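You operate a simulated robot arm through the tools that you are given. There is no shell and no other tool. Be economical: measure what you need, move in short steps, check, and stop when the job is done.

You run a simulated two-armed robot. Do the job below in one go: nothing can be reset, and whatever is moved stays where it is left.

Task
Put the size tile that says "3 mm" from the top of the island bench on the upper shelf of the tall cabinet and the size tile marked "4 mm" on the floor of the tipper cradle. Put the blue tile labelled "2 C" from the top of the island bench on the nest of the seal tester and the blue tile marked "7 C" on the top of the pillar shelf. Turn the well dial to 5 C. Take the corn tray and put it on the shelf of the press bench. Lift the towel lid open. Any order will do.

Only the result counts: the job must be done as asked and must still hold three seconds after the hand-in. Knocking over, shifting, dropping, spilling or breaking anything else fails it. A push-on lid holds only when it is set on centred and level and pressed home; a screw cap is set on level and turned clockwise until tight. Flat cloth is picked up by pressing the open fingertips on it (5 to 10 N) and closing them slowly along it; thin cloth reads only 2 to 8 mm in the jaws.

Robot
Two 7-joint arms with fingered hands on one trunk, on a base that drives. Base frame: it is fixed to the floor where the robot stands at the start and does not move with it; the origin is under the middle of the robot, x ahead of it, y to its left, z up; the surface under the hand at the start is at about z = 600. Lengths are in mm, angles in rad, forces in N, time in s.
The left shoulder is at the start at [70, 142, 933], the right one opposite. With the tool pointing down near the work surface each hand reaches from about 400 to 800 mm from the robot's upright axis, wherever it stands, measured 20 degrees to its own side. Places, roughly: blue tile [1250, 250, 500]; corn tray [1500, -500, 500]; floor of the tipper cradle [-2100, 900, 900]; nest of the seal tester [-2400, -500, 800]; shelf of the press bench [-2200, -100, 300]; size tile [500, -500, 500]; top of the pillar shelf [4700, -1800, 700]; towel lid [4300, -1500, 1100]; upper shelf of the tall cabinet [-4500, 500, 1200]; well dial [1600, -200, 600]. Payload 3.6 kg a hand.
The tool frame of a hand sits at the grasp point between the pads (the TCP): z along the fingers, y along the line on which they close. The tips reach 25 mm beyond it. The gripper opens to 88 mm. The gripper's body begins 29 mm behind the TCP. The gripper is a hand of 5 fingers: y runs from the thumb to the fingers, the wrist lies at [-13, -97, -162] in the tool frame.
Orientation is that of the tool frame in the base frame, as a unit quaternion [x, y, z, w]. With the fingers straight down and the wrist toward the robot, the tool's x, y and z point along [0, 1, 0], [1, 0, 0] and [0, 0, -1] of the base frame.

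Tools
- The arms move only by the tool step_arm. It takes "left_series", "right_series" or both (then of equal length, played together; a hand with none holds still); each is a list that holds one entry, the list of rows, each a list of 6 numbers: the shift along the tool's x, y, z in mm, then the turn, a rotation vector about the tool's x, y, z in rad. In form: [[[x, y, z, rx, ry, rz], ...]]. A call has 1 to 12 rows; each row shifts and turns the commanded pose from where the row before left it, along the tool's axes as they then stand. Each row takes 0.2 s and may step no farther than 50 mm and 0.15 rad from the row before; otherwise, the whole call is refused. Where a pose cannot be reached the arm comes as near as it can. A force on the tool above 40 N (or 10 N above the force at the start of the call, whichever is more), or a blocked arm, ends the call early, and 0.2 s more pass. In this call time passes only in rows, and 0.2 s behind the last. The reply holds the time, the measured pose of the TCP, the force on the tool along the base axes, the opening and the grip force, in the units named above and with some noise, with the torque about the TCP (base axes, N m) and any sound that the robot's microphone picked up.
- Cameras (640 x 400 px; columns grow to the right, rows downward): "scene" is now at [129.3, -48.9, 1172.4]; the picture's right is [-0.50, -0.87, -0.00], its down [-0.40, 0.23, -0.89] and it looks along [0.77, -0.44, -0.46] (base axes); focal length 214 px, centre (320, 200). "left" rides on the left gripper at [-59, -79, -105] in its tool frame; the picture's right is [-0.73, -0.32, 0.61], its down [0.62, -0.68, 0.38] and it looks along [0.29, 0.66, 0.70] (tool axes); focal length 234 px, centre (320, 200). "right" rides on the right gripper at [59, -79, -105] in its tool frame; the picture's right is [-0.73, 0.32, -0.61], its down [-0.62, -0.68, 0.38] and it looks along [-0.29, 0.66, 0.70] (tool axes); focal length 234 px, centre (320, 200). There is no depth. A picture from a camera that has moved, and an enlarged one, comes with that camera's place and axes in the base frame and with its lens.
- get_image(camera): a new picture of that camera. It takes no simulated time.
- lift_body(by): slides the trunk up (or, below 0, down) by that many mm; the arms and the scene camera ride with it, the base frame stays. It gives what a move gives, with no picture.
- roll_base(legs): drives the robot by 1 to 6 legs, each [ahead, left, turn to the left] in mm, mm and rad, along the robot's own axes; the way and the turn of a leg run together, so that a leg with both is an arc; at most 1500 mm and 3.142 rad a leg. The arms and the cameras ride along, it lands a little off, and it stops where it bumps. It gives what a move gives.
- curl_fingers(index, middle, ring, little, thumb_bend, thumb_turn, hand): sets how far each is bent, from 0 (flat) to 1 (curled in); at 0.3 the hand is open as for a grip, at 0.7 the pads meet at the TCP. One left out holds its place. A second passes; each finger stops where it meets its share of the squeeze, and holds until it gets a number again. It is the only way to open and close the hand. It gives what a move gives, with no picture; readings hold the bend of each and the force on index, middle, ring, little, thumb and palm. thumb_turn goes from beside the hand (0) to across from the fingers (1), as for a grip.
- pan_tilt(pan, tilt): turns the head with the scene camera to pan (to the left, within 1.501 rad either way) and tilt (down, from -0.506 to 1.204), counted from straight ahead of the robot. It gives what a move gives.
- close_up(camera, box): a new picture of the part [left, top, right, bottom] of that camera's present view, enlarged. It takes no simulated time.
- finish_job(): hands the job in; it is judged then, once.

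Work in short steps. Places have to be worked out from the pictures, the camera data and where the tool is seen: move nearer, look again, correct. Check each grasp and each placing, and mend what went wrong. You have 186 turns and 166 pictures in all, those below and enlarged ones among them. Open the grippers and draw the arms clear of the work before you hand the job in, unless the task says otherwise; then end with one line.

The tools are called after ">>>" as a command line: name --argument value ..., lists and objects as JSON in quotes. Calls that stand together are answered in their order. step_arm: Moves the arms, as the interface text tells. Its arguments: {"type":"object","properties":{"left_series":{"type":"array","items":{"type":"array","items":{"type":"array","items":{"type":"number"}}}},"right_series":{"type":"array","items":{"type":"array","items":{"type":"array","items":{"type":"number"}}}}},"required":[]} The other tools are called the same way: lift_body (by) slides the trunk up or down; curl_fingers (index, middle, ring, little, thumb_bend, thumb_turn, hand) moves the fingers one by one; roll_base (legs) drives the base; pan_tilt (pan, tilt) turns the head that bears the scene camera; get_image (camera) takes a picture; close_up (camera, box) takes an enlarged picture of a part of a camera's view; finish_job () hands the job in.

At the start:

```text
time_s: 0.0
left_eef_pos: [566.8, -1.4, 1149.3]
left_tcp_rot: [0.708, 0.707, -0.001, 0.0]
left_ft_force: [0.0, 0.4, 0.3]
left_moment: [-0.02, 0.0, 0.01]
left_grip_width: 87.7
left_grasp_force: 0.1
left_shape: jaw
left_bend: [0.3, 0.3, 0.3, 0.3, 0.3, 0.98]
left_finger forces: [0.0, 0.0, 0.1, 0.1, 0.0, 0.1]
right_eef_pos: [366.3, -433.6, 877.0]
right_tcp_rot: [0.707, 0.707, 0.001, 0.0]
right_ft_force: [-0.1, 0.2, 0.8]
right_moment: [0.01, 0.01, 0.03]
right_grip_width: 87.6
right_grasp_force: 0.2
right_shape: jaw
right_bend: [0.3, 0.3, 0.3, 0.3, 0.3, 0.98]
right_finger forces: [0.1, 0.0, 0.0, 0.0, 0.0, 0.1]
trunk travel left (down, up): [-469.0, 471.0]
robot x, y, heading: [0.7, 0.6, -0.005]
head pan, tilt: [-0.522, 0.473]
```

scene: 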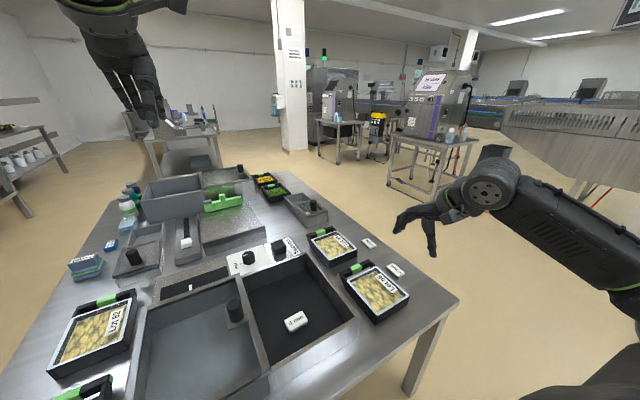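
right: 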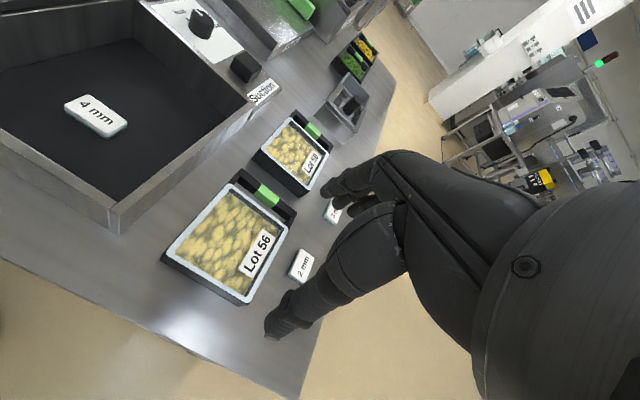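
left: 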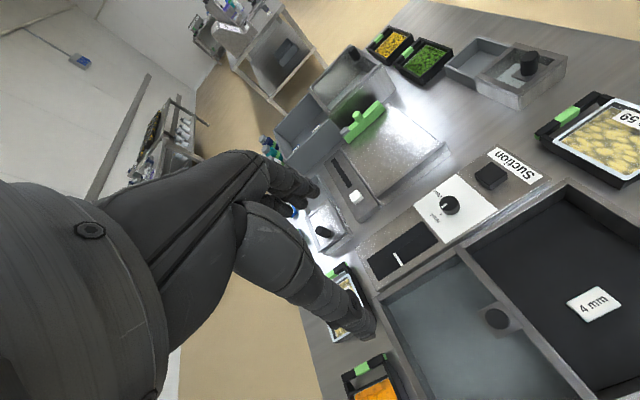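

I see the island bench with one size tile in the black basin and two more at the right edge. I'll enlarge areas to identify the tiles.

>>> close_up --camera "scene" --box '[60, 160, 260, 285]'

>>> close_up --camera "scene" --box '[230, 160, 430, 285]'

>>> close_up --camera "right" --box '[240, 160, 400, 300]'

```text
3.20 times, centred on (160, 222) of scene
camera zoom: at [129.3, -48.9, 1172.4], right [-0.5, -0.87, 0.0], down [-0.4, 0.23, -0.89], along [0.77, -0.44, -0.46], focal length 686 px, centre (832, 128)
```

zoom: 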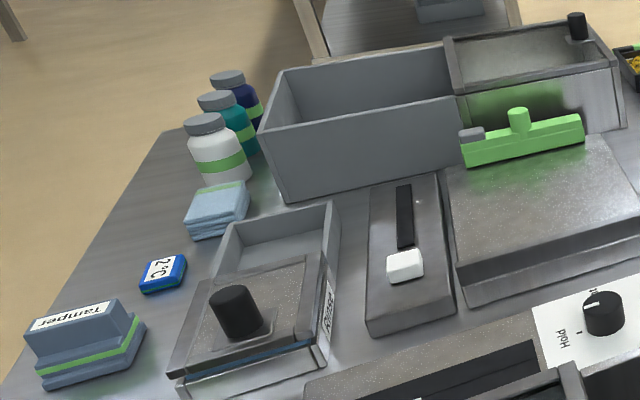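

```text
3.20 times, centred on (330, 222) of scene
camera zoom: at [129.3, -48.9, 1172.4], right [-0.5, -0.87, 0.0], down [-0.4, 0.23, -0.89], along [0.77, -0.44, -0.46], focal length 686 px, centre (288, 128)
```

zoom: 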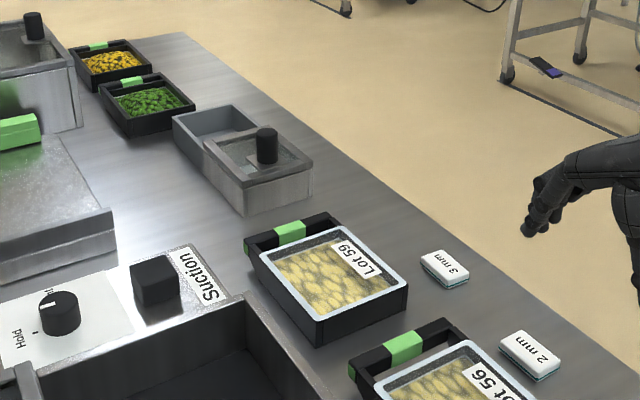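

```text
2.86 times, centred on (320, 230) of right
camera zoom: at [288.0, -374.2, 982.5], right [0.32, -0.73, 0.61], down [-0.68, -0.62, -0.38], along [0.66, -0.29, -0.7], focal length 669 px, centre (320, 114)
```

zoom: 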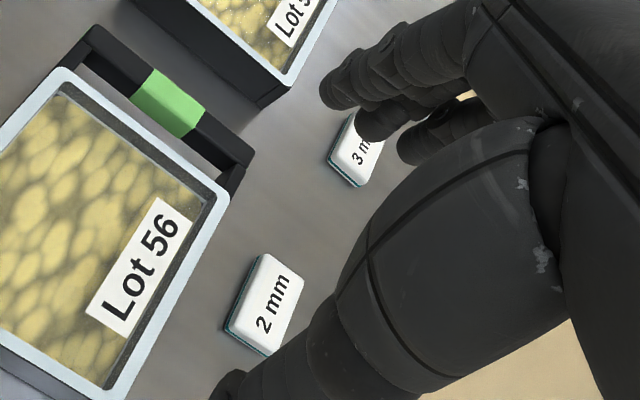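

The 3 mm tile is about (640,-576,605), 4 mm about (480,-172,610) in the basin, 2 C about (1158,350,605). I still need the 7 C tile, so I turn the head straight ahead.

>>> pan_tilt --pan 0.1 --tilt 0.6

>>> get_image --camera "scene"

>>> close_up --camera "left" --box '[240, 0, 560, 200]'

>>> close_up --camera "left" --box '[280, 200, 600, 400]'

```text
time_s: 1.0
left_eef_pos: [567.5, -2.5, 1149.8]
left_tcp_rot: [0.707, 0.707, 0.0, 0.0]
left_ft_force: [0.9, 0.0, -0.7]
left_moment: [0.01, -0.01, 0.0]
left_grip_width: 87.6
left_grasp_force: 0.1
left_shape: jaw
left_bend: [0.3, 0.3, 0.3, 0.3, 0.3, 0.98]
left_finger forces: [0.0, 0.0, 0.0, 0.1, 0.0, 0.0]
right_eef_pos: [366.7, -433.3, 876.4]
right_tcp_rot: [0.707, 0.708, 0.0, -0.001]
right_ft_force: [-0.3, 1.0, -0.3]
right_moment: [-0.02, 0.02, 0.02]
right_grip_width: 88.2
right_grasp_force: 0.0
right_shape: jaw
right_bend: [0.3, 0.3, 0.3, 0.3, 0.3, 0.98]
right_finger forces: [0.0, 0.0, 0.1, 0.0, 0.0, 0.0]
trunk travel left (down, up): [-469.0, 471.0]
robot x, y, heading: [-1.0, -0.6, 0.003]
head pan, tilt: [0.099, 0.6]
```

```text
159 pictures are left
camera scene: at [138.0, 5.5, 1161.0], right [0.1, -1.0, 0.0], down [-0.56, -0.06, -0.83], along [0.82, 0.08, -0.56], focal length 214 px, centre (320, 200)
```

scene: 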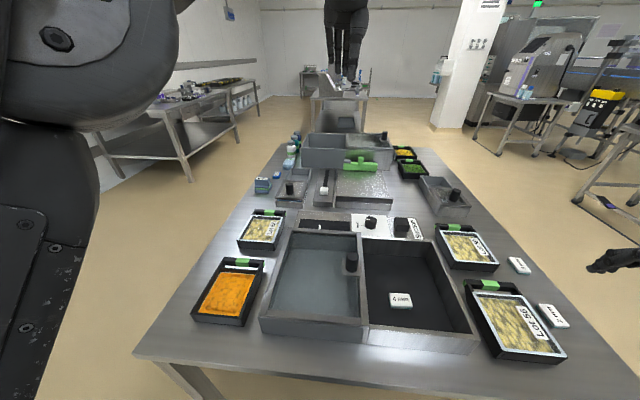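

```text
2.00 times, centred on (400, 100) of left
camera zoom: at [488.2, -61.1, 1255.3], right [-0.32, -0.73, -0.61], down [-0.68, 0.62, -0.38], along [0.66, 0.29, -0.7], focal length 468 px, centre (160, 400)
```

zoom: 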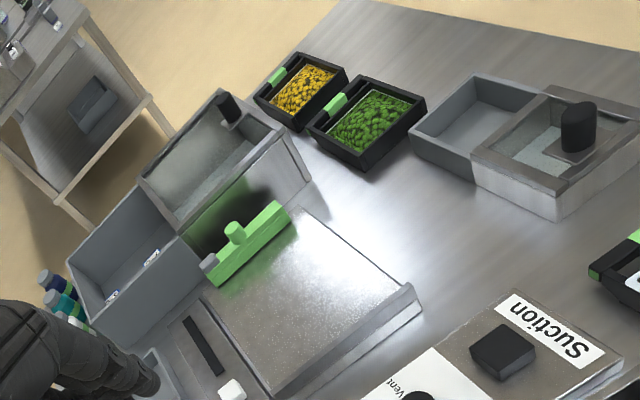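

```text
2.00 times, centred on (440, 300) of left
camera zoom: at [488.2, -61.1, 1255.3], right [-0.32, -0.73, -0.61], down [-0.68, 0.62, -0.38], along [0.66, 0.29, -0.7], focal length 468 px, centre (80, 0)
```

zoom: 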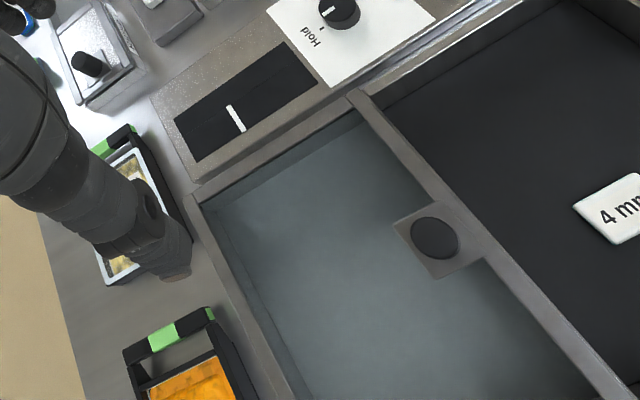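

A grey box at the far end seems to hold more tiles (possibly 7 C). First trip: 3 mm in the right hand and 4 mm in the left. I shift the base right so that both are in reach.

>>> roll_base --legs '[[0, -200, 0]]'

>>> pan_tilt --pan -0.35 --tilt 0.8

>>> get_image --camera "scene"

>>> get_image --camera "right"

```text
time_s: 2.6
left_eef_pos: [567.4, -201.4, 1148.5]
left_tcp_rot: [0.709, 0.706, 0.0, -0.001]
left_ft_force: [-0.4, -0.8, 0.0]
left_moment: [0.02, 0.0, -0.01]
left_grip_width: 87.7
left_grasp_force: 0.0
left_shape: jaw
left_bend: [0.3, 0.3, 0.3, 0.3, 0.3, 0.98]
left_finger forces: [0.1, 0.0, 0.0, 0.0, 0.0, 0.0]
right_eef_pos: [364.9, -631.9, 877.1]
right_tcp_rot: [0.708, 0.707, 0.0, 0.0]
right_ft_force: [-0.7, -0.5, -0.1]
right_moment: [-0.03, 0.02, -0.01]
right_grip_width: 87.6
right_grasp_force: 0.0
right_shape: jaw
right_bend: [0.3, 0.3, 0.3, 0.3, 0.3, 0.98]
right_finger forces: [0.0, 0.0, 0.1, 0.0, 0.0, 0.0]
trunk travel left (down, up): [-469.0, 471.0]
robot x, y, heading: [0.9, -199.4, -0.004]
head pan, tilt: [0.099, 0.6]
```

```text
time_s: 3.5
left_eef_pos: [566.5, -200.6, 1149.2]
left_tcp_rot: [0.709, 0.705, -0.001, 0.0]
left_ft_force: [-0.3, 0.3, 0.3]
left_moment: [0.03, 0.01, -0.04]
left_grip_width: 87.7
left_grasp_force: 0.2
left_shape: jaw
left_bend: [0.3, 0.3, 0.3, 0.3, 0.3, 0.98]
left_finger forces: [0.0, 0.1, 0.0, 0.0, 0.0, 0.0]
right_eef_pos: [364.9, -630.0, 877.4]
right_tcp_rot: [0.708, 0.706, 0.0, 0.0]
right_ft_force: [-0.4, -0.4, -0.2]
right_moment: [-0.03, 0.0, -0.01]
right_grip_width: 87.7
right_grasp_force: 0.0
right_shape: jaw
right_bend: [0.3, 0.3, 0.3, 0.3, 0.3, 0.98]
right_finger forces: [0.0, 0.1, 0.0, 0.0, 0.1, 0.0]
trunk travel left (down, up): [-469.0, 471.0]
robot x, y, heading: [4.0, -194.7, -0.002]
head pan, tilt: [-0.351, 0.799]
```

```text
156 pictures are left
camera scene: at [125.4, -228.2, 1144.1], right [-0.35, -0.94, 0.0], down [-0.67, 0.25, -0.7], along [0.65, -0.24, -0.72], focal length 214 px, centre (320, 200)
```

scene: 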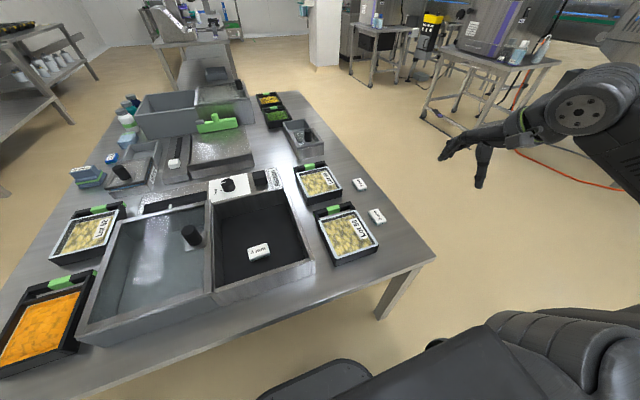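

```text
155 pictures are left
camera right: at [286.4, -572.0, 982.5], right [0.32, -0.73, 0.61], down [-0.68, -0.62, -0.38], along [0.66, -0.29, -0.7], focal length 234 px, centre (320, 200)
```

right: 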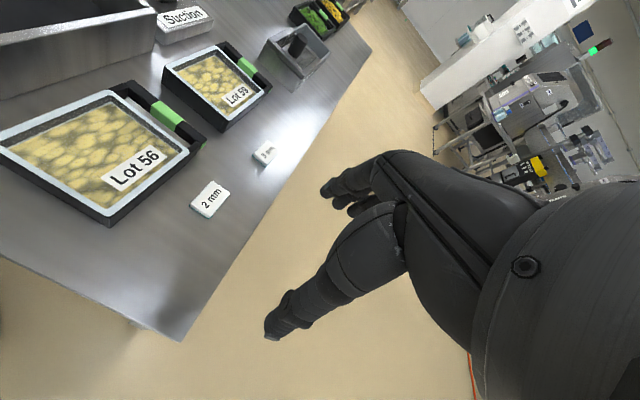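

Enlarging the 3 mm tile to judge its orientation.

>>> close_up --camera "right" --box '[180, 110, 320, 230]'

>>> close_up --camera "scene" --box '[220, 140, 420, 290]'

```text
3.33 times, centred on (250, 170) of right
camera zoom: at [286.4, -572.0, 982.5], right [0.32, -0.73, 0.61], down [-0.68, -0.62, -0.38], along [0.66, -0.29, -0.7], focal length 781 px, centre (553, 300)
```

zoom: 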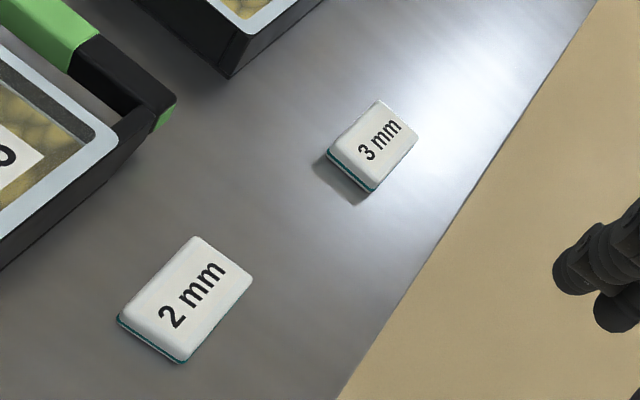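

```text
2.67 times, centred on (320, 215) of scene
camera zoom: at [125.4, -228.2, 1144.1], right [-0.35, -0.94, 0.0], down [-0.67, 0.25, -0.7], along [0.65, -0.24, -0.72], focal length 572 px, centre (320, 160)
```

zoom: 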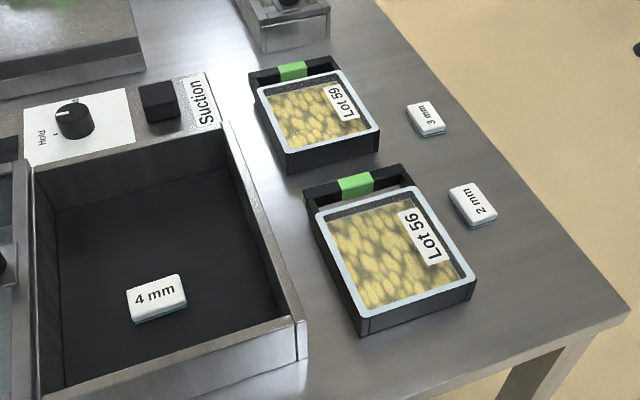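

The 3 mm tile spans x 605–667, y −555…−588, centre (636,−571); the 4 mm tile is centred at (473,−176) with its long side along y. I bring both hands above their tiles.

>>> step_arm --right_series '[[[6.5, 30.1, 18, 0, 0, 0], [6.5, 30.1, 18, 0, 0, 0], [6.5, 30.1, 18, 0, 0, 0], [6.5, 30.1, 18, 0, 0, 0], [6.5, 30.1, 18, 0, 0, 0], [6.5, 30.1, 18, 0, 0, 0], [6.5, 30.1, 18, 0, 0, 0], [6.5, 30.1, 18, 0, 0, 0], [6.5, 30.1, 18, 0, 0, 0]]]' --left_series '[[[2.8, -10.4, 43, 0, 0, 0], [2.8, -10.4, 43, 0, 0, 0], [2.8, -10.4, 43, 0, 0, 0], [2.8, -10.4, 43, 0, 0, 0], [2.8, -10.4, 43, 0, 0, 0], [2.8, -10.4, 43, 0, 0, 0], [2.8, -10.4, 43, 0, 0, 0], [2.8, -10.4, 43, 0, 0, 0], [2.8, -10.4, 43, 0, 0, 0]]]'

>>> get_image --camera "right"

>>> get_image --camera "left"

>>> get_image --camera "scene"

```text
time_s: 5.5
left_eef_pos: [468.2, -173.7, 761.3]
left_tcp_rot: [0.709, 0.705, -0.001, 0.0]
left_ft_force: [-0.8, -0.4, -0.7]
left_moment: [0.0, -0.01, 0.02]
left_grip_width: 87.8
left_grasp_force: 0.0
left_shape: jaw
left_bend: [0.3, 0.3, 0.3, 0.3, 0.3, 0.98]
left_finger forces: [0.0, 0.0, 0.0, 0.0, 0.0, 0.1]
right_eef_pos: [640.9, -572.9, 714.1]
right_tcp_rot: [0.709, 0.706, -0.001, 0.001]
right_ft_force: [0.2, -1.6, -0.4]
right_moment: [-0.01, 0.01, 0.0]
right_grip_width: 88.0
right_grasp_force: 0.1
right_shape: jaw
right_bend: [0.3, 0.3, 0.3, 0.3, 0.3, 0.98]
right_finger forces: [0.1, 0.1, 0.0, 0.0, 0.0, 0.0]
trunk travel left (down, up): [-469.0, 471.0]
robot x, y, heading: [0.1, -201.4, -0.006]
head pan, tilt: [-0.351, 0.799]
```

```text
152 pictures are left
camera right: at [561.1, -513.6, 819.6], right [0.32, -0.73, 0.61], down [-0.68, -0.62, -0.38], along [0.66, -0.29, -0.7], focal length 234 px, centre (320, 200)
```

right: 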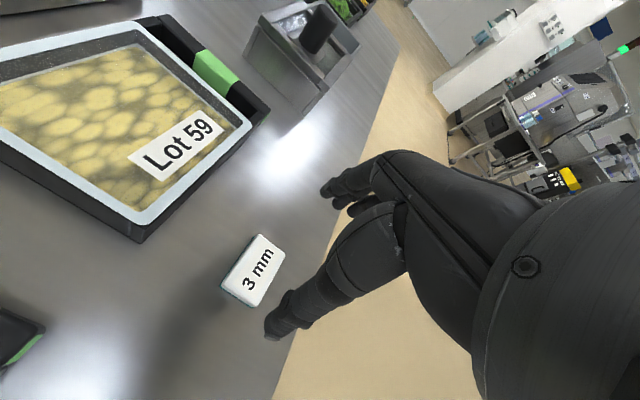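

```text
151 pictures are left
camera left: at [389.7, -233.8, 867.2], right [-0.33, -0.73, -0.61], down [-0.68, 0.63, -0.38], along [0.66, 0.29, -0.7], focal length 234 px, centre (320, 200)
```

left: 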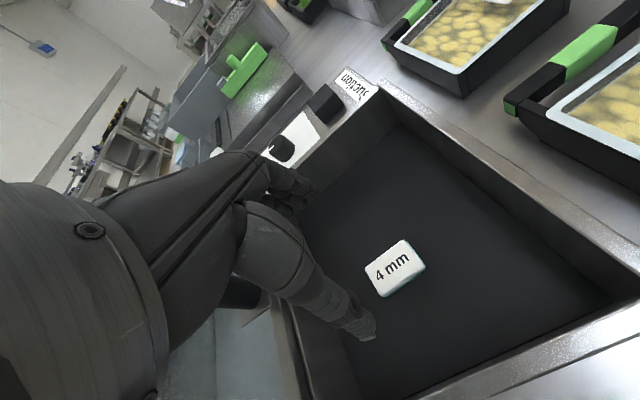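

```text
150 pictures are left
camera scene: at [126.9, -227.8, 1144.0], right [-0.35, -0.94, 0.0], down [-0.67, 0.25, -0.7], along [0.65, -0.24, -0.72], focal length 214 px, centre (320, 200)
```

scene: 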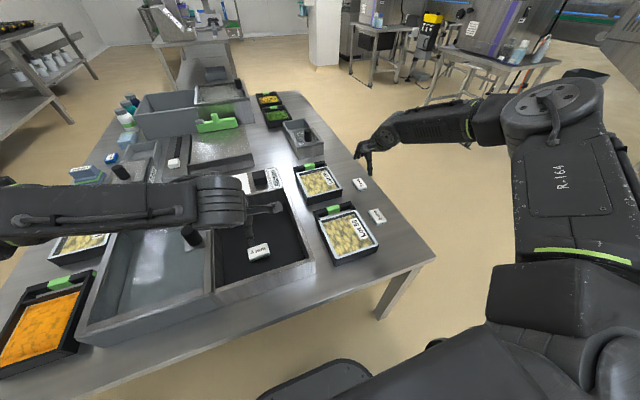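

Refined: 3 mm at (637,−570), 4 mm at (478,−174). I lower both hands to just above their surfaces.

>>> step_arm --right_series '[[[1, -1, 21, 0, 0, 0], [1, -1, 21, 0, 0, 0], [1, -1, 21, 0, 0, 0], [0, -1, 21, 0, 0, 0]]]' --left_series '[[[0, 2.5, 30, 0, 0, 0], [0, 2.5, 30, 0, 0, 0], [0, 2.5, 30, 0, 0, 0], [0, 2.5, 28, 0, 0, 0]]]'

>>> get_image --camera "right"

>>> get_image --camera "left"

```text
time_s: 6.5
left_eef_pos: [483.3, -174.0, 644.2]
left_tcp_rot: [0.708, 0.706, 0.0, -0.001]
left_ft_force: [0.3, 0.1, -0.5]
left_moment: [-0.03, 0.02, -0.01]
left_grip_width: 87.6
left_grasp_force: 0.1
left_shape: jaw
left_bend: [0.3, 0.3, 0.3, 0.3, 0.3, 0.98]
left_finger forces: [0.0, 0.0, 0.0, 0.0, 0.0, 0.1]
right_eef_pos: [626.8, -573.1, 649.2]
right_tcp_rot: [0.708, 0.706, 0.0, 0.001]
right_ft_force: [0.6, 0.2, -0.2]
right_moment: [-0.01, -0.01, -0.04]
right_grip_width: 87.9
right_grasp_force: 0.1
right_shape: jaw
right_bend: [0.3, 0.3, 0.3, 0.3, 0.3, 0.98]
right_finger forces: [0.0, 0.0, 0.0, 0.0, 0.0, 0.0]
right hand out of reach, approached as far as the arm can: row 3, 4
trunk travel left (down, up): [-469.0, 471.0]
robot x, y, heading: [4.6, -192.9, -0.001]
head pan, tilt: [-0.351, 0.799]
```

```text
149 pictures are left
camera right: at [549.3, -514.4, 753.2], right [0.32, -0.73, 0.61], down [-0.68, -0.62, -0.38], along [0.66, -0.29, -0.7], focal length 234 px, centre (320, 200)
```

right: 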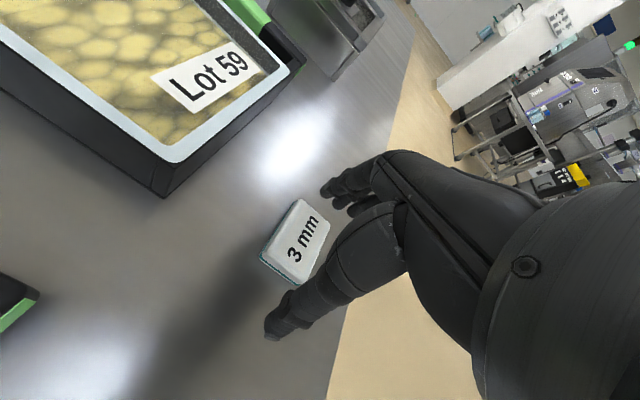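

```text
148 pictures are left
camera left: at [404.0, -232.7, 748.8], right [-0.33, -0.72, -0.61], down [-0.68, 0.63, -0.38], along [0.66, 0.29, -0.7], focal length 234 px, centre (320, 200)
```

left: 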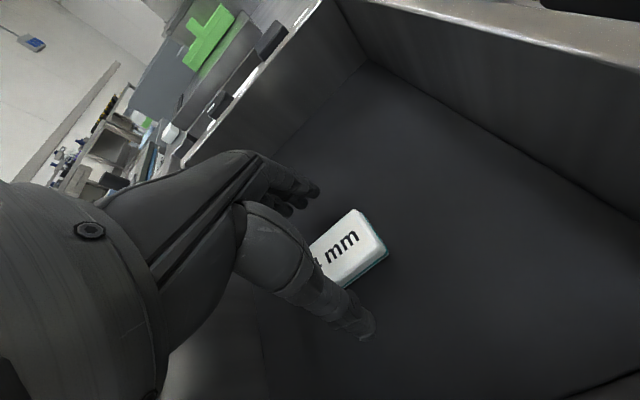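

The right arm is at its reach limit at this trunk height; I handle that after. The left tile is well between thumb and fingers, so I descend 14 mm and close the left hand.

>>> step_arm --left_series '[[[-1, -1, 7, 0, 0, 0], [-1, -1, 7, 0, 0, 0]]]' --right_series '[[[0, 0, -20, 0, 0, 0], [0, 0, -20, 0, 0, 0]]]'

>>> curl_fingers --hand "left" --index 0.7 --middle 0.7 --ring 0.7 --little 0.7 --thumb_bend 0.7

>>> get_image --camera "left"

```text
time_s: 7.1
left_eef_pos: [480.3, -176.7, 632.2]
left_tcp_rot: [0.708, 0.706, 0.0, 0.0]
left_ft_force: [-0.4, 0.3, 0.7]
left_moment: [0.01, -0.05, -0.02]
left_grip_width: 87.6
left_grasp_force: 0.0
left_shape: jaw
left_bend: [0.3, 0.3, 0.3, 0.3, 0.3, 0.98]
left_finger forces: [0.0, 1.1, 0.0, 0.0, 0.0, 0.1]
right_eef_pos: [627.3, -573.0, 688.5]
right_tcp_rot: [0.708, 0.707, -0.001, 0.001]
right_ft_force: [0.2, -1.1, -0.1]
right_moment: [0.01, 0.01, -0.02]
right_grip_width: 87.9
right_grasp_force: 0.1
right_shape: jaw
right_bend: [0.3, 0.3, 0.3, 0.3, 0.3, 0.98]
right_finger forces: [0.1, 0.0, 0.0, 0.0, 0.1, 0.0]
trunk travel left (down, up): [-469.0, 471.0]
robot x, y, heading: [-3.8, -198.4, -0.002]
head pan, tilt: [-0.351, 0.799]
```

```text
time_s: 8.1
left_eef_pos: [481.0, -176.6, 633.0]
left_tcp_rot: [0.708, 0.706, 0.002, 0.003]
left_ft_force: [7.8, -1.2, 27.6]
left_moment: [-0.04, -1.16, -0.1]
left_grip_width: 29.6
left_grasp_force: 23.3
left_shape: fingers
left_bend: [0.56, 0.39, 0.64, 0.7, 0.58, 0.95]
left_finger forces: [18.3, 14.4, 4.2, 0.0, 9.9, 0.0]
right_eef_pos: [625.4, -574.0, 690.3]
right_tcp_rot: [0.708, 0.706, 0.001, 0.001]
right_ft_force: [-0.6, -0.2, -0.5]
right_moment: [0.0, 0.0, 0.0]
right_grip_width: 87.5
right_grasp_force: 0.0
right_shape: jaw
right_bend: [0.3, 0.3, 0.3, 0.3, 0.3, 0.98]
right_finger forces: [0.1, 0.1, 0.0, 0.0, 0.0, 0.0]
trunk travel left (down, up): [-469.0, 471.0]
robot x, y, heading: [0.2, -198.6, -0.002]
head pan, tilt: [-0.351, 0.799]
```

```text
147 pictures are left
camera left: at [400.5, -236.0, 739.1], right [-0.32, -0.73, -0.61], down [-0.68, 0.63, -0.39], along [0.66, 0.29, -0.69], focal length 234 px, centre (320, 200)
```

left: 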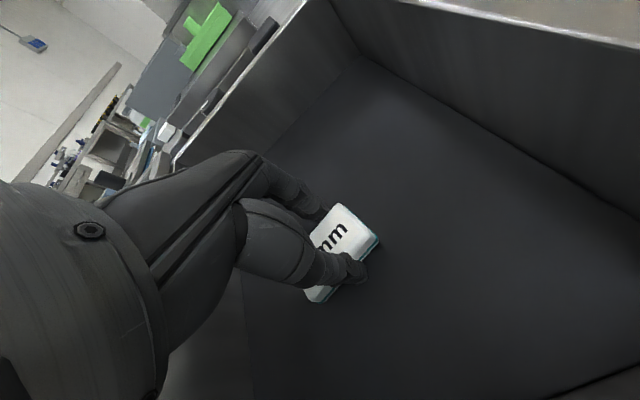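

Width is 29.6 mm, matching the tile's short side, with the middle finger pressing something. I lift slowly and look.

>>> step_arm --left_series '[[[0, 0, -5, 0, 0, 0], [0, 0, -10, 0, 0, 0], [0, 0, -25, 0, 0, 0], [0, 0, -30, 0, 0, 0], [0, 0, -30, 0, 0, 0]]]'

>>> get_image --camera "left"

>>> close_up --camera "scene" --box '[180, 160, 340, 300]'

```text
time_s: 9.3
left_eef_pos: [481.7, -178.4, 733.0]
left_tcp_rot: [0.708, 0.706, -0.001, 0.0]
left_ft_force: [-0.1, -0.1, -0.1]
left_moment: [0.02, 0.02, 0.02]
left_grip_width: 29.3
left_grasp_force: 10.8
left_shape: fingers
left_bend: [0.57, 0.49, 0.64, 0.7, 0.58, 0.95]
left_finger forces: [7.4, 0.2, 3.7, 0.1, 11.2, 0.0]
right_eef_pos: [626.1, -574.9, 688.3]
right_tcp_rot: [0.708, 0.706, -0.001, 0.0]
right_ft_force: [0.0, -0.3, 0.5]
right_moment: [-0.01, 0.04, 0.02]
right_grip_width: 87.6
right_grasp_force: 0.1
right_shape: jaw
right_bend: [0.3, 0.3, 0.3, 0.3, 0.3, 0.98]
right_finger forces: [0.0, 0.0, 0.1, 0.0, 0.1, 0.0]
trunk travel left (down, up): [-469.0, 471.0]
robot x, y, heading: [-2.1, -199.5, -0.003]
head pan, tilt: [-0.351, 0.799]
```

```text
146 pictures are left
camera left: at [402.8, -236.1, 838.1], right [-0.33, -0.72, -0.61], down [-0.68, 0.63, -0.38], along [0.66, 0.29, -0.7], focal length 234 px, centre (320, 200)
```

left: 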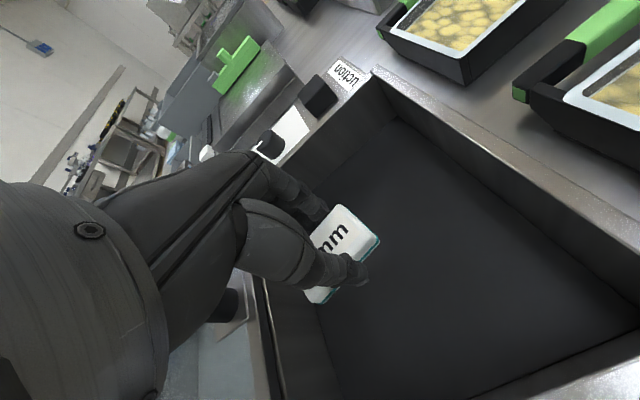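

```text
2.86 times, centred on (260, 230) of scene
camera zoom: at [125.0, -228.3, 1144.1], right [-0.35, -0.94, 0.0], down [-0.67, 0.25, -0.7], along [0.65, -0.24, -0.72], focal length 613 px, centre (491, 114)
```

zoom: 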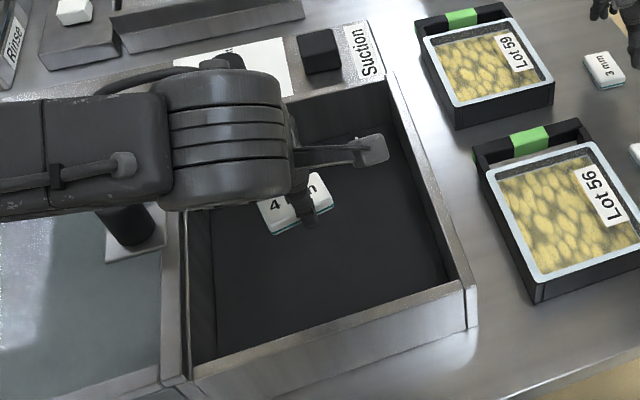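

The 4 mm tile is held. I firm the middle finger, raise both hands, then lower the trunk to gain reach for the right arm.

>>> curl_fingers --hand "left" --middle 0.7 --thumb_bend 0.75

>>> step_arm --left_series '[[[0, 0, -40, 0, 0, 0], [0, 0, -40, 0, 0, 0], [0, 0, -40, 0, 0, 0]]]' --right_series '[[[0, 0, -40, 0, 0, 0], [0, 5, -40, 0, 0, 0], [0, 5, 0, 0, 0, 0]]]'

>>> lift_body --by -100

>>> get_image --camera "right"

```text
time_s: 10.3
left_eef_pos: [481.8, -177.4, 732.8]
left_tcp_rot: [0.709, 0.706, 0.0, 0.0]
left_ft_force: [1.0, -0.1, -0.1]
left_moment: [0.01, -0.01, 0.04]
left_grip_width: 29.1
left_grasp_force: 15.6
left_shape: fingers
left_bend: [0.58, 0.63, 0.66, 0.7, 0.58, 0.94]
left_finger forces: [7.9, 5.1, 2.3, 0.0, 15.2, 0.0]
right_eef_pos: [626.9, -573.6, 689.3]
right_tcp_rot: [0.709, 0.705, -0.001, 0.001]
right_ft_force: [-0.5, 0.9, 0.4]
right_moment: [-0.02, -0.02, 0.0]
right_grip_width: 87.8
right_grasp_force: 0.1
right_shape: jaw
right_bend: [0.3, 0.3, 0.3, 0.3, 0.3, 0.98]
right_finger forces: [0.1, 0.1, 0.0, 0.0, 0.0, 0.0]
trunk travel left (down, up): [-469.0, 471.0]
robot x, y, heading: [-0.0, -194.9, -0.006]
head pan, tilt: [-0.351, 0.799]
```

```text
time_s: 11.1
left_eef_pos: [481.6, -174.7, 849.5]
left_tcp_rot: [0.709, 0.705, 0.0, 0.0]
left_ft_force: [0.4, 0.8, 0.1]
left_moment: [0.03, 0.01, 0.05]
left_grip_width: 29.2
left_grasp_force: 15.2
left_shape: fingers
left_bend: [0.58, 0.63, 0.66, 0.7, 0.58, 0.94]
left_finger forces: [7.7, 5.1, 2.3, 0.0, 15.1, 0.0]
right_eef_pos: [637.6, -574.4, 768.8]
right_tcp_rot: [0.709, 0.706, -0.001, 0.0]
right_ft_force: [-0.8, 0.3, 0.2]
right_moment: [0.01, 0.02, -0.03]
right_grip_width: 88.0
right_grasp_force: 0.0
right_shape: jaw
right_bend: [0.3, 0.3, 0.3, 0.3, 0.3, 0.98]
right_finger forces: [0.1, 0.1, 0.1, 0.1, 0.1, 0.1]
trunk travel left (down, up): [-469.0, 471.0]
robot x, y, heading: [-4.3, -196.9, -0.006]
head pan, tilt: [-0.351, 0.799]
```

```text
time_s: 12.4
left_eef_pos: [482.4, -174.4, 748.5]
left_tcp_rot: [0.708, 0.706, 0.0, 0.0]
left_ft_force: [0.2, 0.0, -0.6]
left_moment: [-0.01, -0.01, -0.02]
left_grip_width: 28.9
left_grasp_force: 14.9
left_shape: fingers
left_bend: [0.58, 0.63, 0.66, 0.7, 0.58, 0.94]
left_finger forces: [7.8, 5.0, 2.4, 0.1, 15.0, 0.0]
right_eef_pos: [636.2, -574.0, 668.7]
right_tcp_rot: [0.707, 0.707, -0.001, 0.001]
right_ft_force: [-0.8, -0.8, -0.5]
right_moment: [0.04, 0.01, 0.01]
right_grip_width: 87.9
right_grasp_force: 0.1
right_shape: jaw
right_bend: [0.3, 0.3, 0.3, 0.3, 0.3, 0.98]
right_finger forces: [0.1, 0.1, 0.0, 0.0, 0.0, 0.0]
trunk travel left (down, up): [-369.0, 571.0]
robot x, y, heading: [0.4, -199.5, -0.004]
head pan, tilt: [-0.351, 0.799]
```

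```text
144 pictures are left
camera right: at [558.2, -515.7, 773.6], right [0.32, -0.73, 0.61], down [-0.68, -0.62, -0.38], along [0.66, -0.29, -0.7], focal length 234 px, centre (320, 200)
```

right: 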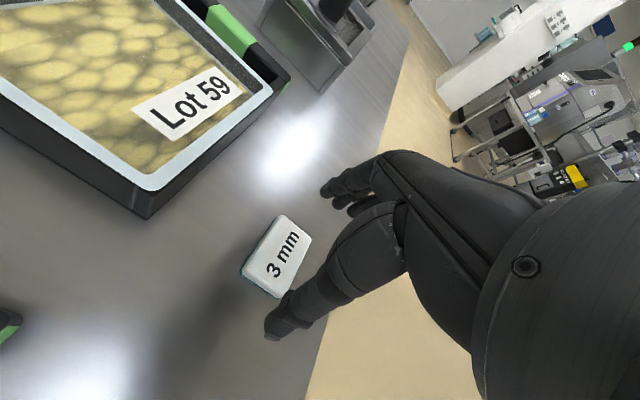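

Tile centre at (640,−570). I centre and descend 36 mm, then close.

>>> step_arm --right_series '[[[3, 3, 12, 0, 0, 0], [0, 0, 12, 0, 0, 0], [0, 0, 12, 0, 0, 0]]]'

>>> curl_fingers --hand "right" --index 0.7 --middle 0.7 --ring 0.7 --little 0.7 --thumb_bend 0.7

>>> get_image --camera "right"

```text
time_s: 13.2
left_eef_pos: [481.6, -173.7, 749.2]
left_tcp_rot: [0.709, 0.706, 0.0, 0.0]
left_ft_force: [-0.5, 0.9, 0.4]
left_moment: [-0.02, 0.0, 0.0]
left_grip_width: 29.1
left_grasp_force: 15.0
left_shape: fingers
left_bend: [0.58, 0.63, 0.66, 0.7, 0.58, 0.94]
left_finger forces: [7.7, 5.1, 2.3, 0.0, 15.1, 0.0]
right_eef_pos: [639.4, -572.0, 633.5]
right_tcp_rot: [0.709, 0.706, 0.0, 0.0]
right_ft_force: [0.2, -0.3, -1.0]
right_moment: [0.02, 0.01, -0.03]
right_grip_width: 87.9
right_grasp_force: 0.0
right_shape: jaw
right_bend: [0.3, 0.3, 0.3, 0.3, 0.3, 0.98]
right_finger forces: [0.0, 0.1, 0.0, 0.1, 0.0, 0.0]
trunk travel left (down, up): [-369.0, 571.0]
robot x, y, heading: [0.9, -196.2, -0.007]
head pan, tilt: [-0.351, 0.799]
```

```text
time_s: 14.2
left_eef_pos: [482.2, -174.5, 748.9]
left_tcp_rot: [0.709, 0.706, 0.0, 0.0]
left_ft_force: [0.3, -0.6, -0.4]
left_moment: [-0.03, 0.02, 0.02]
left_grip_width: 28.8
left_grasp_force: 14.5
left_shape: fingers
left_bend: [0.58, 0.63, 0.66, 0.7, 0.58, 0.94]
left_finger forces: [7.8, 4.9, 2.3, 0.1, 15.0, 0.1]
right_eef_pos: [640.1, -571.9, 632.4]
right_tcp_rot: [0.708, 0.706, -0.001, 0.001]
right_ft_force: [-0.4, -0.8, 0.8]
right_moment: [0.03, -0.02, 0.01]
right_grip_width: 49.1
right_grasp_force: 15.7
right_shape: fingers
right_bend: [0.54, 0.58, 0.68, 0.7, 0.44, 0.95]
right_finger forces: [7.2, 7.1, 1.8, 0.0, 15.1, 0.0]
trunk travel left (down, up): [-369.0, 571.0]
robot x, y, heading: [-2.4, -197.8, 0.001]
head pan, tilt: [-0.351, 0.799]
```

```text
143 pictures are left
camera right: at [561.2, -512.6, 738.1], right [0.32, -0.73, 0.61], down [-0.68, -0.62, -0.38], along [0.66, -0.29, -0.7], focal length 234 px, centre (320, 200)
```

right: 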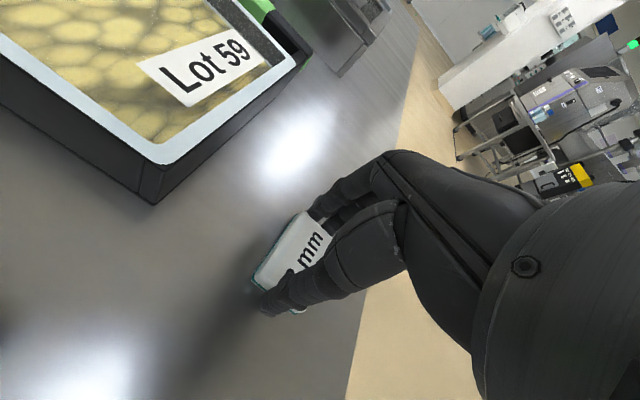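

Solid grip on the 3 mm tile (15 N). I lift both hands and pull them back toward the body, then look.

>>> step_arm --right_series '[[[0, 0, -20, 0, 0, 0], [0, 0, -40, 0, 0, 0], [0, -10, -45, 0, 0, 0], [0, -30, -35, 0, 0, 0], [10, -40, 0, 0, 0, 0], [10, -40, 0, 0, 0, 0], [10, -40, 0, 0, 0, 0]]]' --left_series '[[[0, 0, 0, 0, 0, 0], [0, 0, -10, 0, 0, 0], [10, 0, -30, 0, 0, 0], [20, 0, -30, 0, 0, 0], [40, 0, 0, 0, 0, 0], [40, 0, 0, 0, 0, 0], [40, 0, 0, 0, 0, 0]]]'

>>> lift_body --by 150

>>> get_image --camera "scene"

>>> get_image --camera "right"

```text
time_s: 15.8
left_eef_pos: [482.2, -22.8, 817.2]
left_tcp_rot: [0.708, 0.706, 0.0, 0.0]
left_ft_force: [0.3, 0.3, -0.9]
left_moment: [0.0, 0.0, -0.01]
left_grip_width: 28.5
left_grasp_force: 15.0
left_shape: fingers
left_bend: [0.58, 0.64, 0.66, 0.7, 0.59, 0.94]
left_finger forces: [7.8, 5.0, 2.2, 0.0, 14.8, 0.0]
right_eef_pos: [478.9, -538.9, 772.5]
right_tcp_rot: [0.708, 0.706, 0.0, 0.001]
right_ft_force: [-0.2, 0.4, 0.1]
right_moment: [-0.02, -0.02, -0.01]
right_grip_width: 48.9
right_grasp_force: 15.3
right_shape: fingers
right_bend: [0.54, 0.58, 0.69, 0.7, 0.44, 0.95]
right_finger forces: [7.2, 7.0, 1.6, 0.1, 14.8, 0.0]
trunk travel left (down, up): [-369.0, 571.0]
robot x, y, heading: [-0.1, -199.4, -0.001]
head pan, tilt: [-0.351, 0.799]
```

```text
time_s: 17.6
left_eef_pos: [481.3, -24.5, 966.8]
left_tcp_rot: [0.708, 0.706, 0.0, 0.0]
left_ft_force: [0.0, 0.4, 0.4]
left_moment: [0.01, -0.01, -0.02]
left_grip_width: 29.0
left_grasp_force: 15.5
left_shape: fingers
left_bend: [0.58, 0.64, 0.66, 0.7, 0.59, 0.94]
left_finger forces: [7.8, 4.9, 2.1, 0.0, 14.8, 0.1]
right_eef_pos: [479.5, -539.0, 922.3]
right_tcp_rot: [0.708, 0.706, -0.001, 0.001]
right_ft_force: [-0.1, 0.3, -0.8]
right_moment: [-0.01, 0.01, -0.01]
right_grip_width: 49.0
right_grasp_force: 15.6
right_shape: fingers
right_bend: [0.54, 0.58, 0.69, 0.7, 0.44, 0.95]
right_finger forces: [7.2, 7.0, 1.6, 0.1, 14.8, 0.0]
trunk travel left (down, up): [-519.0, 421.0]
robot x, y, heading: [-3.8, -195.1, -0.003]
head pan, tilt: [-0.351, 0.799]
```

```text
142 pictures are left
camera scene: at [125.6, -228.2, 1194.0], right [-0.35, -0.94, 0.0], down [-0.67, 0.25, -0.7], along [0.65, -0.24, -0.72], focal length 214 px, centre (320, 200)
```

scene: 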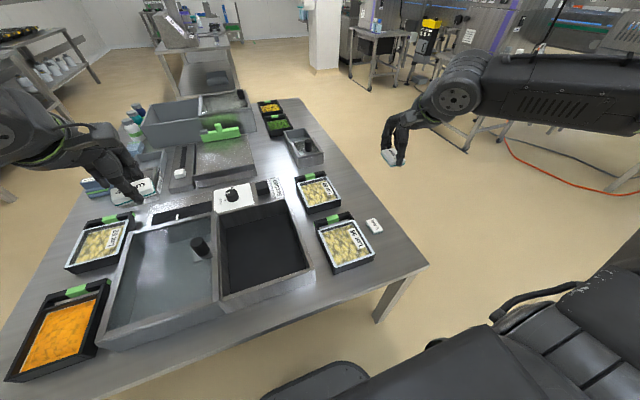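

```text
141 pictures are left
camera right: at [401.4, -480.4, 1026.9], right [0.32, -0.73, 0.61], down [-0.68, -0.62, -0.38], along [0.66, -0.29, -0.7], focal length 234 px, centre (320, 200)
```

right: 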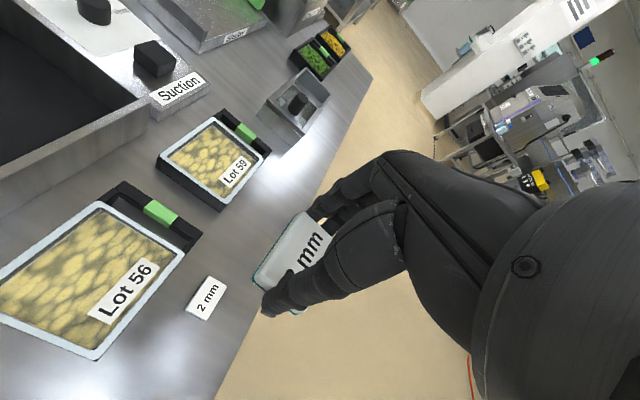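

Both tiles are held. I turn the robot around (hands well above the bench contents) after backing 300 mm, then look west.

>>> roll_base --legs '[[-350, 0, 0], [0, 0, 1.57]]'

>>> pan_tilt --pan 0.8 --tilt 0.2

>>> get_image --camera "scene"

```text
time_s: 23.6
left_eef_pos: [-504.4, 290.5, 967.4]
left_tcp_rot: [0.012, 1.0, 0.0, 0.0]
left_ft_force: [0.3, -0.7, -0.3]
left_moment: [-0.01, -0.02, 0.01]
left_grip_width: 28.3
left_grasp_force: 14.5
left_shape: fingers
left_bend: [0.58, 0.64, 0.66, 0.7, 0.59, 0.94]
left_finger forces: [7.6, 4.8, 2.2, 0.1, 14.6, 0.0]
right_eef_pos: [11.8, 277.5, 922.7]
right_tcp_rot: [0.011, 1.0, 0.001, 0.0]
right_ft_force: [0.1, -0.3, 0.3]
right_moment: [-0.02, 0.02, -0.03]
right_grip_width: 48.8
right_grasp_force: 14.7
right_shape: fingers
right_bend: [0.54, 0.58, 0.69, 0.7, 0.44, 0.95]
right_finger forces: [7.0, 6.6, 1.4, 0.0, 14.3, 0.0]
trunk travel left (down, up): [-519.0, 421.0]
robot x, y, heading: [-341.6, -199.9, 1.548]
head pan, tilt: [-0.351, 0.799]
```

```text
time_s: 24.9
left_eef_pos: [-502.9, 289.8, 966.8]
left_tcp_rot: [0.011, 1.0, 0.0, 0.0]
left_ft_force: [-0.4, -0.8, -0.5]
left_moment: [0.01, 0.03, -0.02]
left_grip_width: 28.4
left_grasp_force: 14.6
left_shape: fingers
left_bend: [0.58, 0.64, 0.66, 0.7, 0.59, 0.94]
left_finger forces: [7.5, 4.8, 2.1, 0.0, 14.6, 0.1]
right_eef_pos: [12.5, 277.2, 921.6]
right_tcp_rot: [0.012, 1.0, 0.0, 0.001]
right_ft_force: [0.3, -0.5, -0.9]
right_moment: [-0.04, 0.01, -0.03]
right_grip_width: 48.4
right_grasp_force: 14.4
right_shape: fingers
right_bend: [0.54, 0.58, 0.69, 0.7, 0.44, 0.95]
right_finger forces: [6.9, 6.7, 1.5, 0.0, 14.3, 0.0]
trunk travel left (down, up): [-519.0, 421.0]
robot x, y, heading: [-344.2, -196.1, 1.547]
head pan, tilt: [0.799, 0.201]
```

```text
140 pictures are left
camera scene: at [-404.7, -82.2, 1247.7], right [0.71, 0.7, 0.0], down [0.14, -0.14, -0.98], along [-0.69, 0.7, -0.2], focal length 214 px, centre (320, 200)
```

scene: 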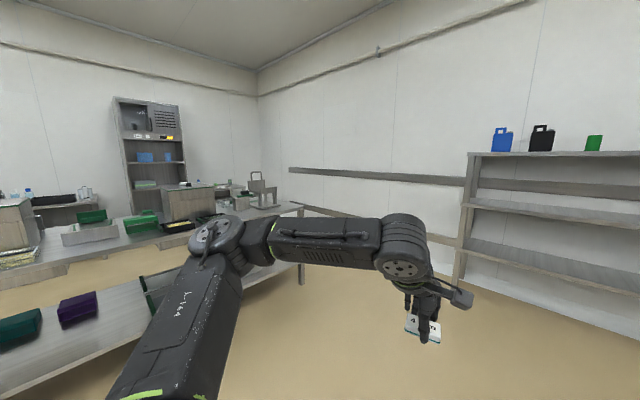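

I turn the rest of the way to face west and look.

>>> roll_base --legs '[[0, 0, 1.57]]'

>>> pan_tilt --pan 0.0 --tilt 0.25

>>> get_image --camera "scene"

>>> close_up --camera "scene" --box '[160, 100, 480, 300]'

```text
time_s: 29.2
left_eef_pos: [-824.0, -370.7, 966.8]
left_tcp_rot: [-0.707, 0.707, 0.001, 0.0]
left_ft_force: [0.1, 0.2, -0.5]
left_moment: [-0.03, 0.0, -0.05]
left_grip_width: 28.2
left_grasp_force: 14.1
left_shape: fingers
left_bend: [0.58, 0.64, 0.67, 0.7, 0.59, 0.94]
left_finger forces: [7.5, 4.8, 2.1, 0.0, 14.3, 0.0]
right_eef_pos: [-821.1, 145.4, 922.3]
right_tcp_rot: [0.707, -0.707, 0.0, -0.001]
right_ft_force: [0.5, 0.1, -0.9]
right_moment: [-0.04, 0.01, 0.02]
right_grip_width: 48.2
right_grasp_force: 14.9
right_shape: fingers
right_bend: [0.54, 0.58, 0.69, 0.7, 0.44, 0.95]
right_finger forces: [6.9, 6.5, 1.4, 0.0, 13.8, 0.0]
trunk travel left (down, up): [-519.0, 421.0]
robot x, y, heading: [-341.7, -193.4, 3.135]
head pan, tilt: [0.799, 0.201]
```

```text
time_s: 30.3
left_eef_pos: [-822.9, -370.6, 966.4]
left_tcp_rot: [-0.707, 0.707, 0.0, 0.0]
left_ft_force: [0.1, -0.6, -0.4]
left_moment: [-0.03, 0.0, -0.02]
left_grip_width: 27.7
left_grasp_force: 14.1
left_shape: fingers
left_bend: [0.58, 0.64, 0.67, 0.7, 0.59, 0.94]
left_finger forces: [7.5, 4.7, 2.1, 0.0, 14.3, 0.1]
right_eef_pos: [-821.5, 145.7, 921.5]
right_tcp_rot: [-0.707, 0.708, 0.0, 0.0]
right_ft_force: [0.8, -0.6, -1.2]
right_moment: [-0.03, 0.01, -0.01]
right_grip_width: 48.3
right_grasp_force: 14.7
right_shape: fingers
right_bend: [0.54, 0.58, 0.69, 0.7, 0.44, 0.95]
right_finger forces: [6.9, 6.6, 1.6, 0.0, 13.8, 0.1]
trunk travel left (down, up): [-519.0, 421.0]
robot x, y, heading: [-342.4, -194.1, 3.142]
head pan, tilt: [0.0, 0.25]
```

```text
139 pictures are left
camera scene: at [-484.5, -199.0, 1243.2], right [0.0, 1.0, 0.0], down [0.25, 0.0, -0.97], along [-0.97, 0.0, -0.25], focal length 214 px, centre (320, 200)
```

scene: 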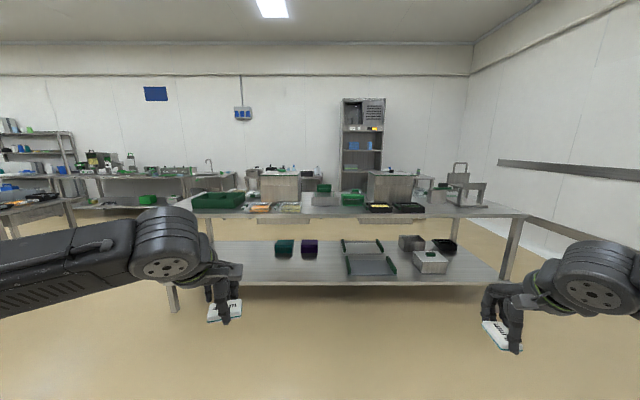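

```text
2.00 times, centred on (320, 200) of scene
camera zoom: at [-484.5, -199.0, 1243.2], right [0.0, 1.0, 0.0], down [0.25, 0.0, -0.97], along [-0.97, 0.0, -0.25], focal length 429 px, centre (320, 200)
```

zoom: 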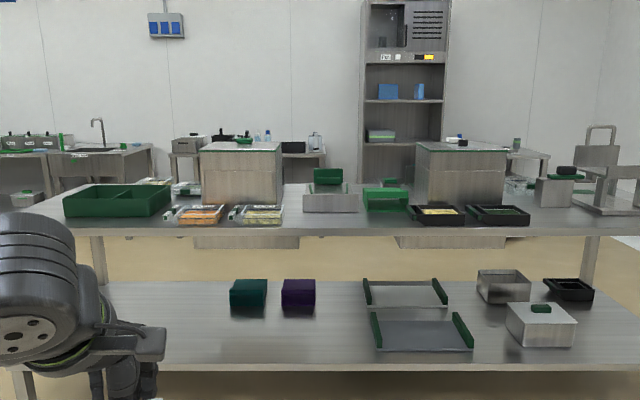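

The press bench's top is about z≈790 with front edge x≈−1790; the cradle stands at its north (right) end. I drive ahead and to the right, then look at the cradle.

>>> roll_base --legs '[[750, 0, 0], [0, -1200, 0]]'

>>> pan_tilt --pan 0.2 --tilt 0.45

>>> get_image --camera "scene"

```text
time_s: 40.0
left_eef_pos: [-1548.9, 840.1, 968.6]
left_tcp_rot: [-0.701, 0.713, -0.001, 0.001]
left_ft_force: [0.5, 0.2, -0.2]
left_moment: [-0.02, -0.02, -0.01]
left_grip_width: 27.8
left_grasp_force: 14.1
left_shape: fingers
left_bend: [0.58, 0.64, 0.67, 0.7, 0.59, 0.94]
left_finger forces: [7.5, 4.8, 2.1, 0.0, 14.3, 0.1]
right_eef_pos: [-1538.5, 1354.5, 922.6]
right_tcp_rot: [-0.701, 0.714, 0.0, 0.0]
right_ft_force: [0.5, -0.1, 0.0]
right_moment: [-0.03, 0.0, 0.01]
right_grip_width: 48.2
right_grasp_force: 14.1
right_shape: fingers
right_bend: [0.54, 0.58, 0.69, 0.7, 0.44, 0.95]
right_finger forces: [6.9, 6.5, 1.6, 0.1, 13.8, 0.0]
trunk travel left (down, up): [-519.0, 421.0]
robot x, y, heading: [-1064.9, 1007.0, 3.12]
head pan, tilt: [0.0, 0.25]
```

```text
time_s: 40.8
left_eef_pos: [-1548.6, 839.7, 967.0]
left_tcp_rot: [-0.701, 0.713, 0.0, 0.0]
left_ft_force: [0.4, 0.2, -0.7]
left_moment: [-0.02, -0.01, 0.0]
left_grip_width: 27.9
left_grasp_force: 14.3
left_shape: fingers
left_bend: [0.58, 0.64, 0.67, 0.7, 0.59, 0.94]
left_finger forces: [7.5, 4.8, 2.1, 0.1, 14.3, 0.0]
right_eef_pos: [-1537.5, 1354.7, 922.3]
right_tcp_rot: [-0.701, 0.713, 0.001, 0.0]
right_ft_force: [0.1, 0.1, 0.0]
right_moment: [-0.01, 0.01, 0.01]
right_grip_width: 48.3
right_grasp_force: 13.7
right_shape: fingers
right_bend: [0.54, 0.58, 0.69, 0.7, 0.44, 0.95]
right_finger forces: [7.0, 6.6, 1.4, 0.0, 13.8, 0.0]
trunk travel left (down, up): [-519.0, 421.0]
robot x, y, heading: [-1065.1, 1002.7, 3.127]
head pan, tilt: [0.201, 0.45]
```

```text
137 pictures are left
camera scene: at [-1203.9, 986.0, 1224.6], right [-0.18, 0.98, 0.0], down [0.43, 0.08, -0.9], along [-0.89, -0.16, -0.43], focal length 214 px, centre (320, 200)
```

scene: 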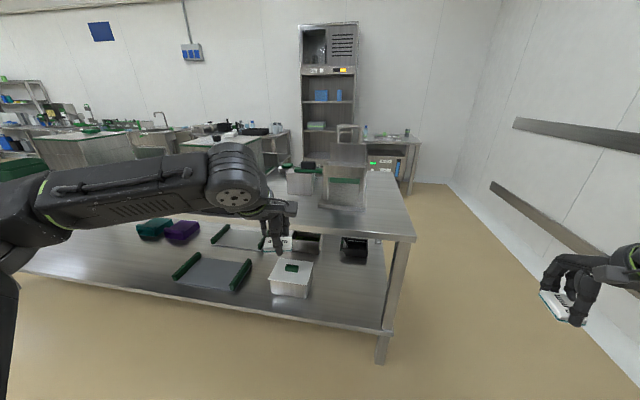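

The cradle is at the picture's (350,170). I enlarge it to understand its shape.

>>> close_up --camera "scene" --box '[260, 100, 430, 230]'

>>> close_up --camera "left" --box '[220, 0, 640, 300]'

```text
3.08 times, centred on (345, 165) of scene
camera zoom: at [-1203.9, 986.0, 1224.6], right [-0.18, 0.98, 0.0], down [0.43, 0.08, -0.9], along [-0.89, -0.16, -0.43], focal length 660 px, centre (243, 308)
```

zoom: 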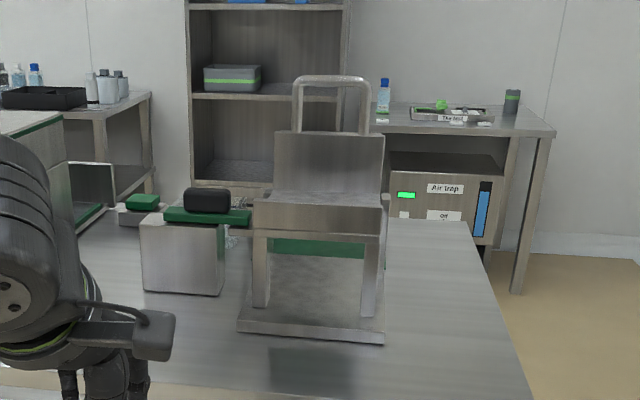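

```text
1.33 times, centred on (430, 150) of left
camera zoom: at [-1468.8, 896.0, 1072.7], right [0.34, 0.72, -0.61], down [0.67, -0.64, -0.38], along [-0.66, -0.28, -0.7], focal length 312 px, centre (173, 267)
```

zoom: 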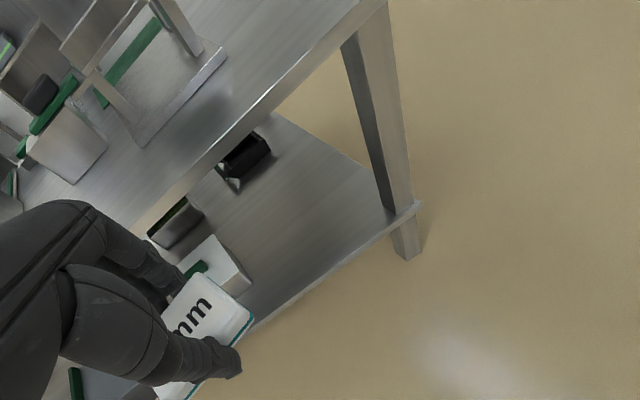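

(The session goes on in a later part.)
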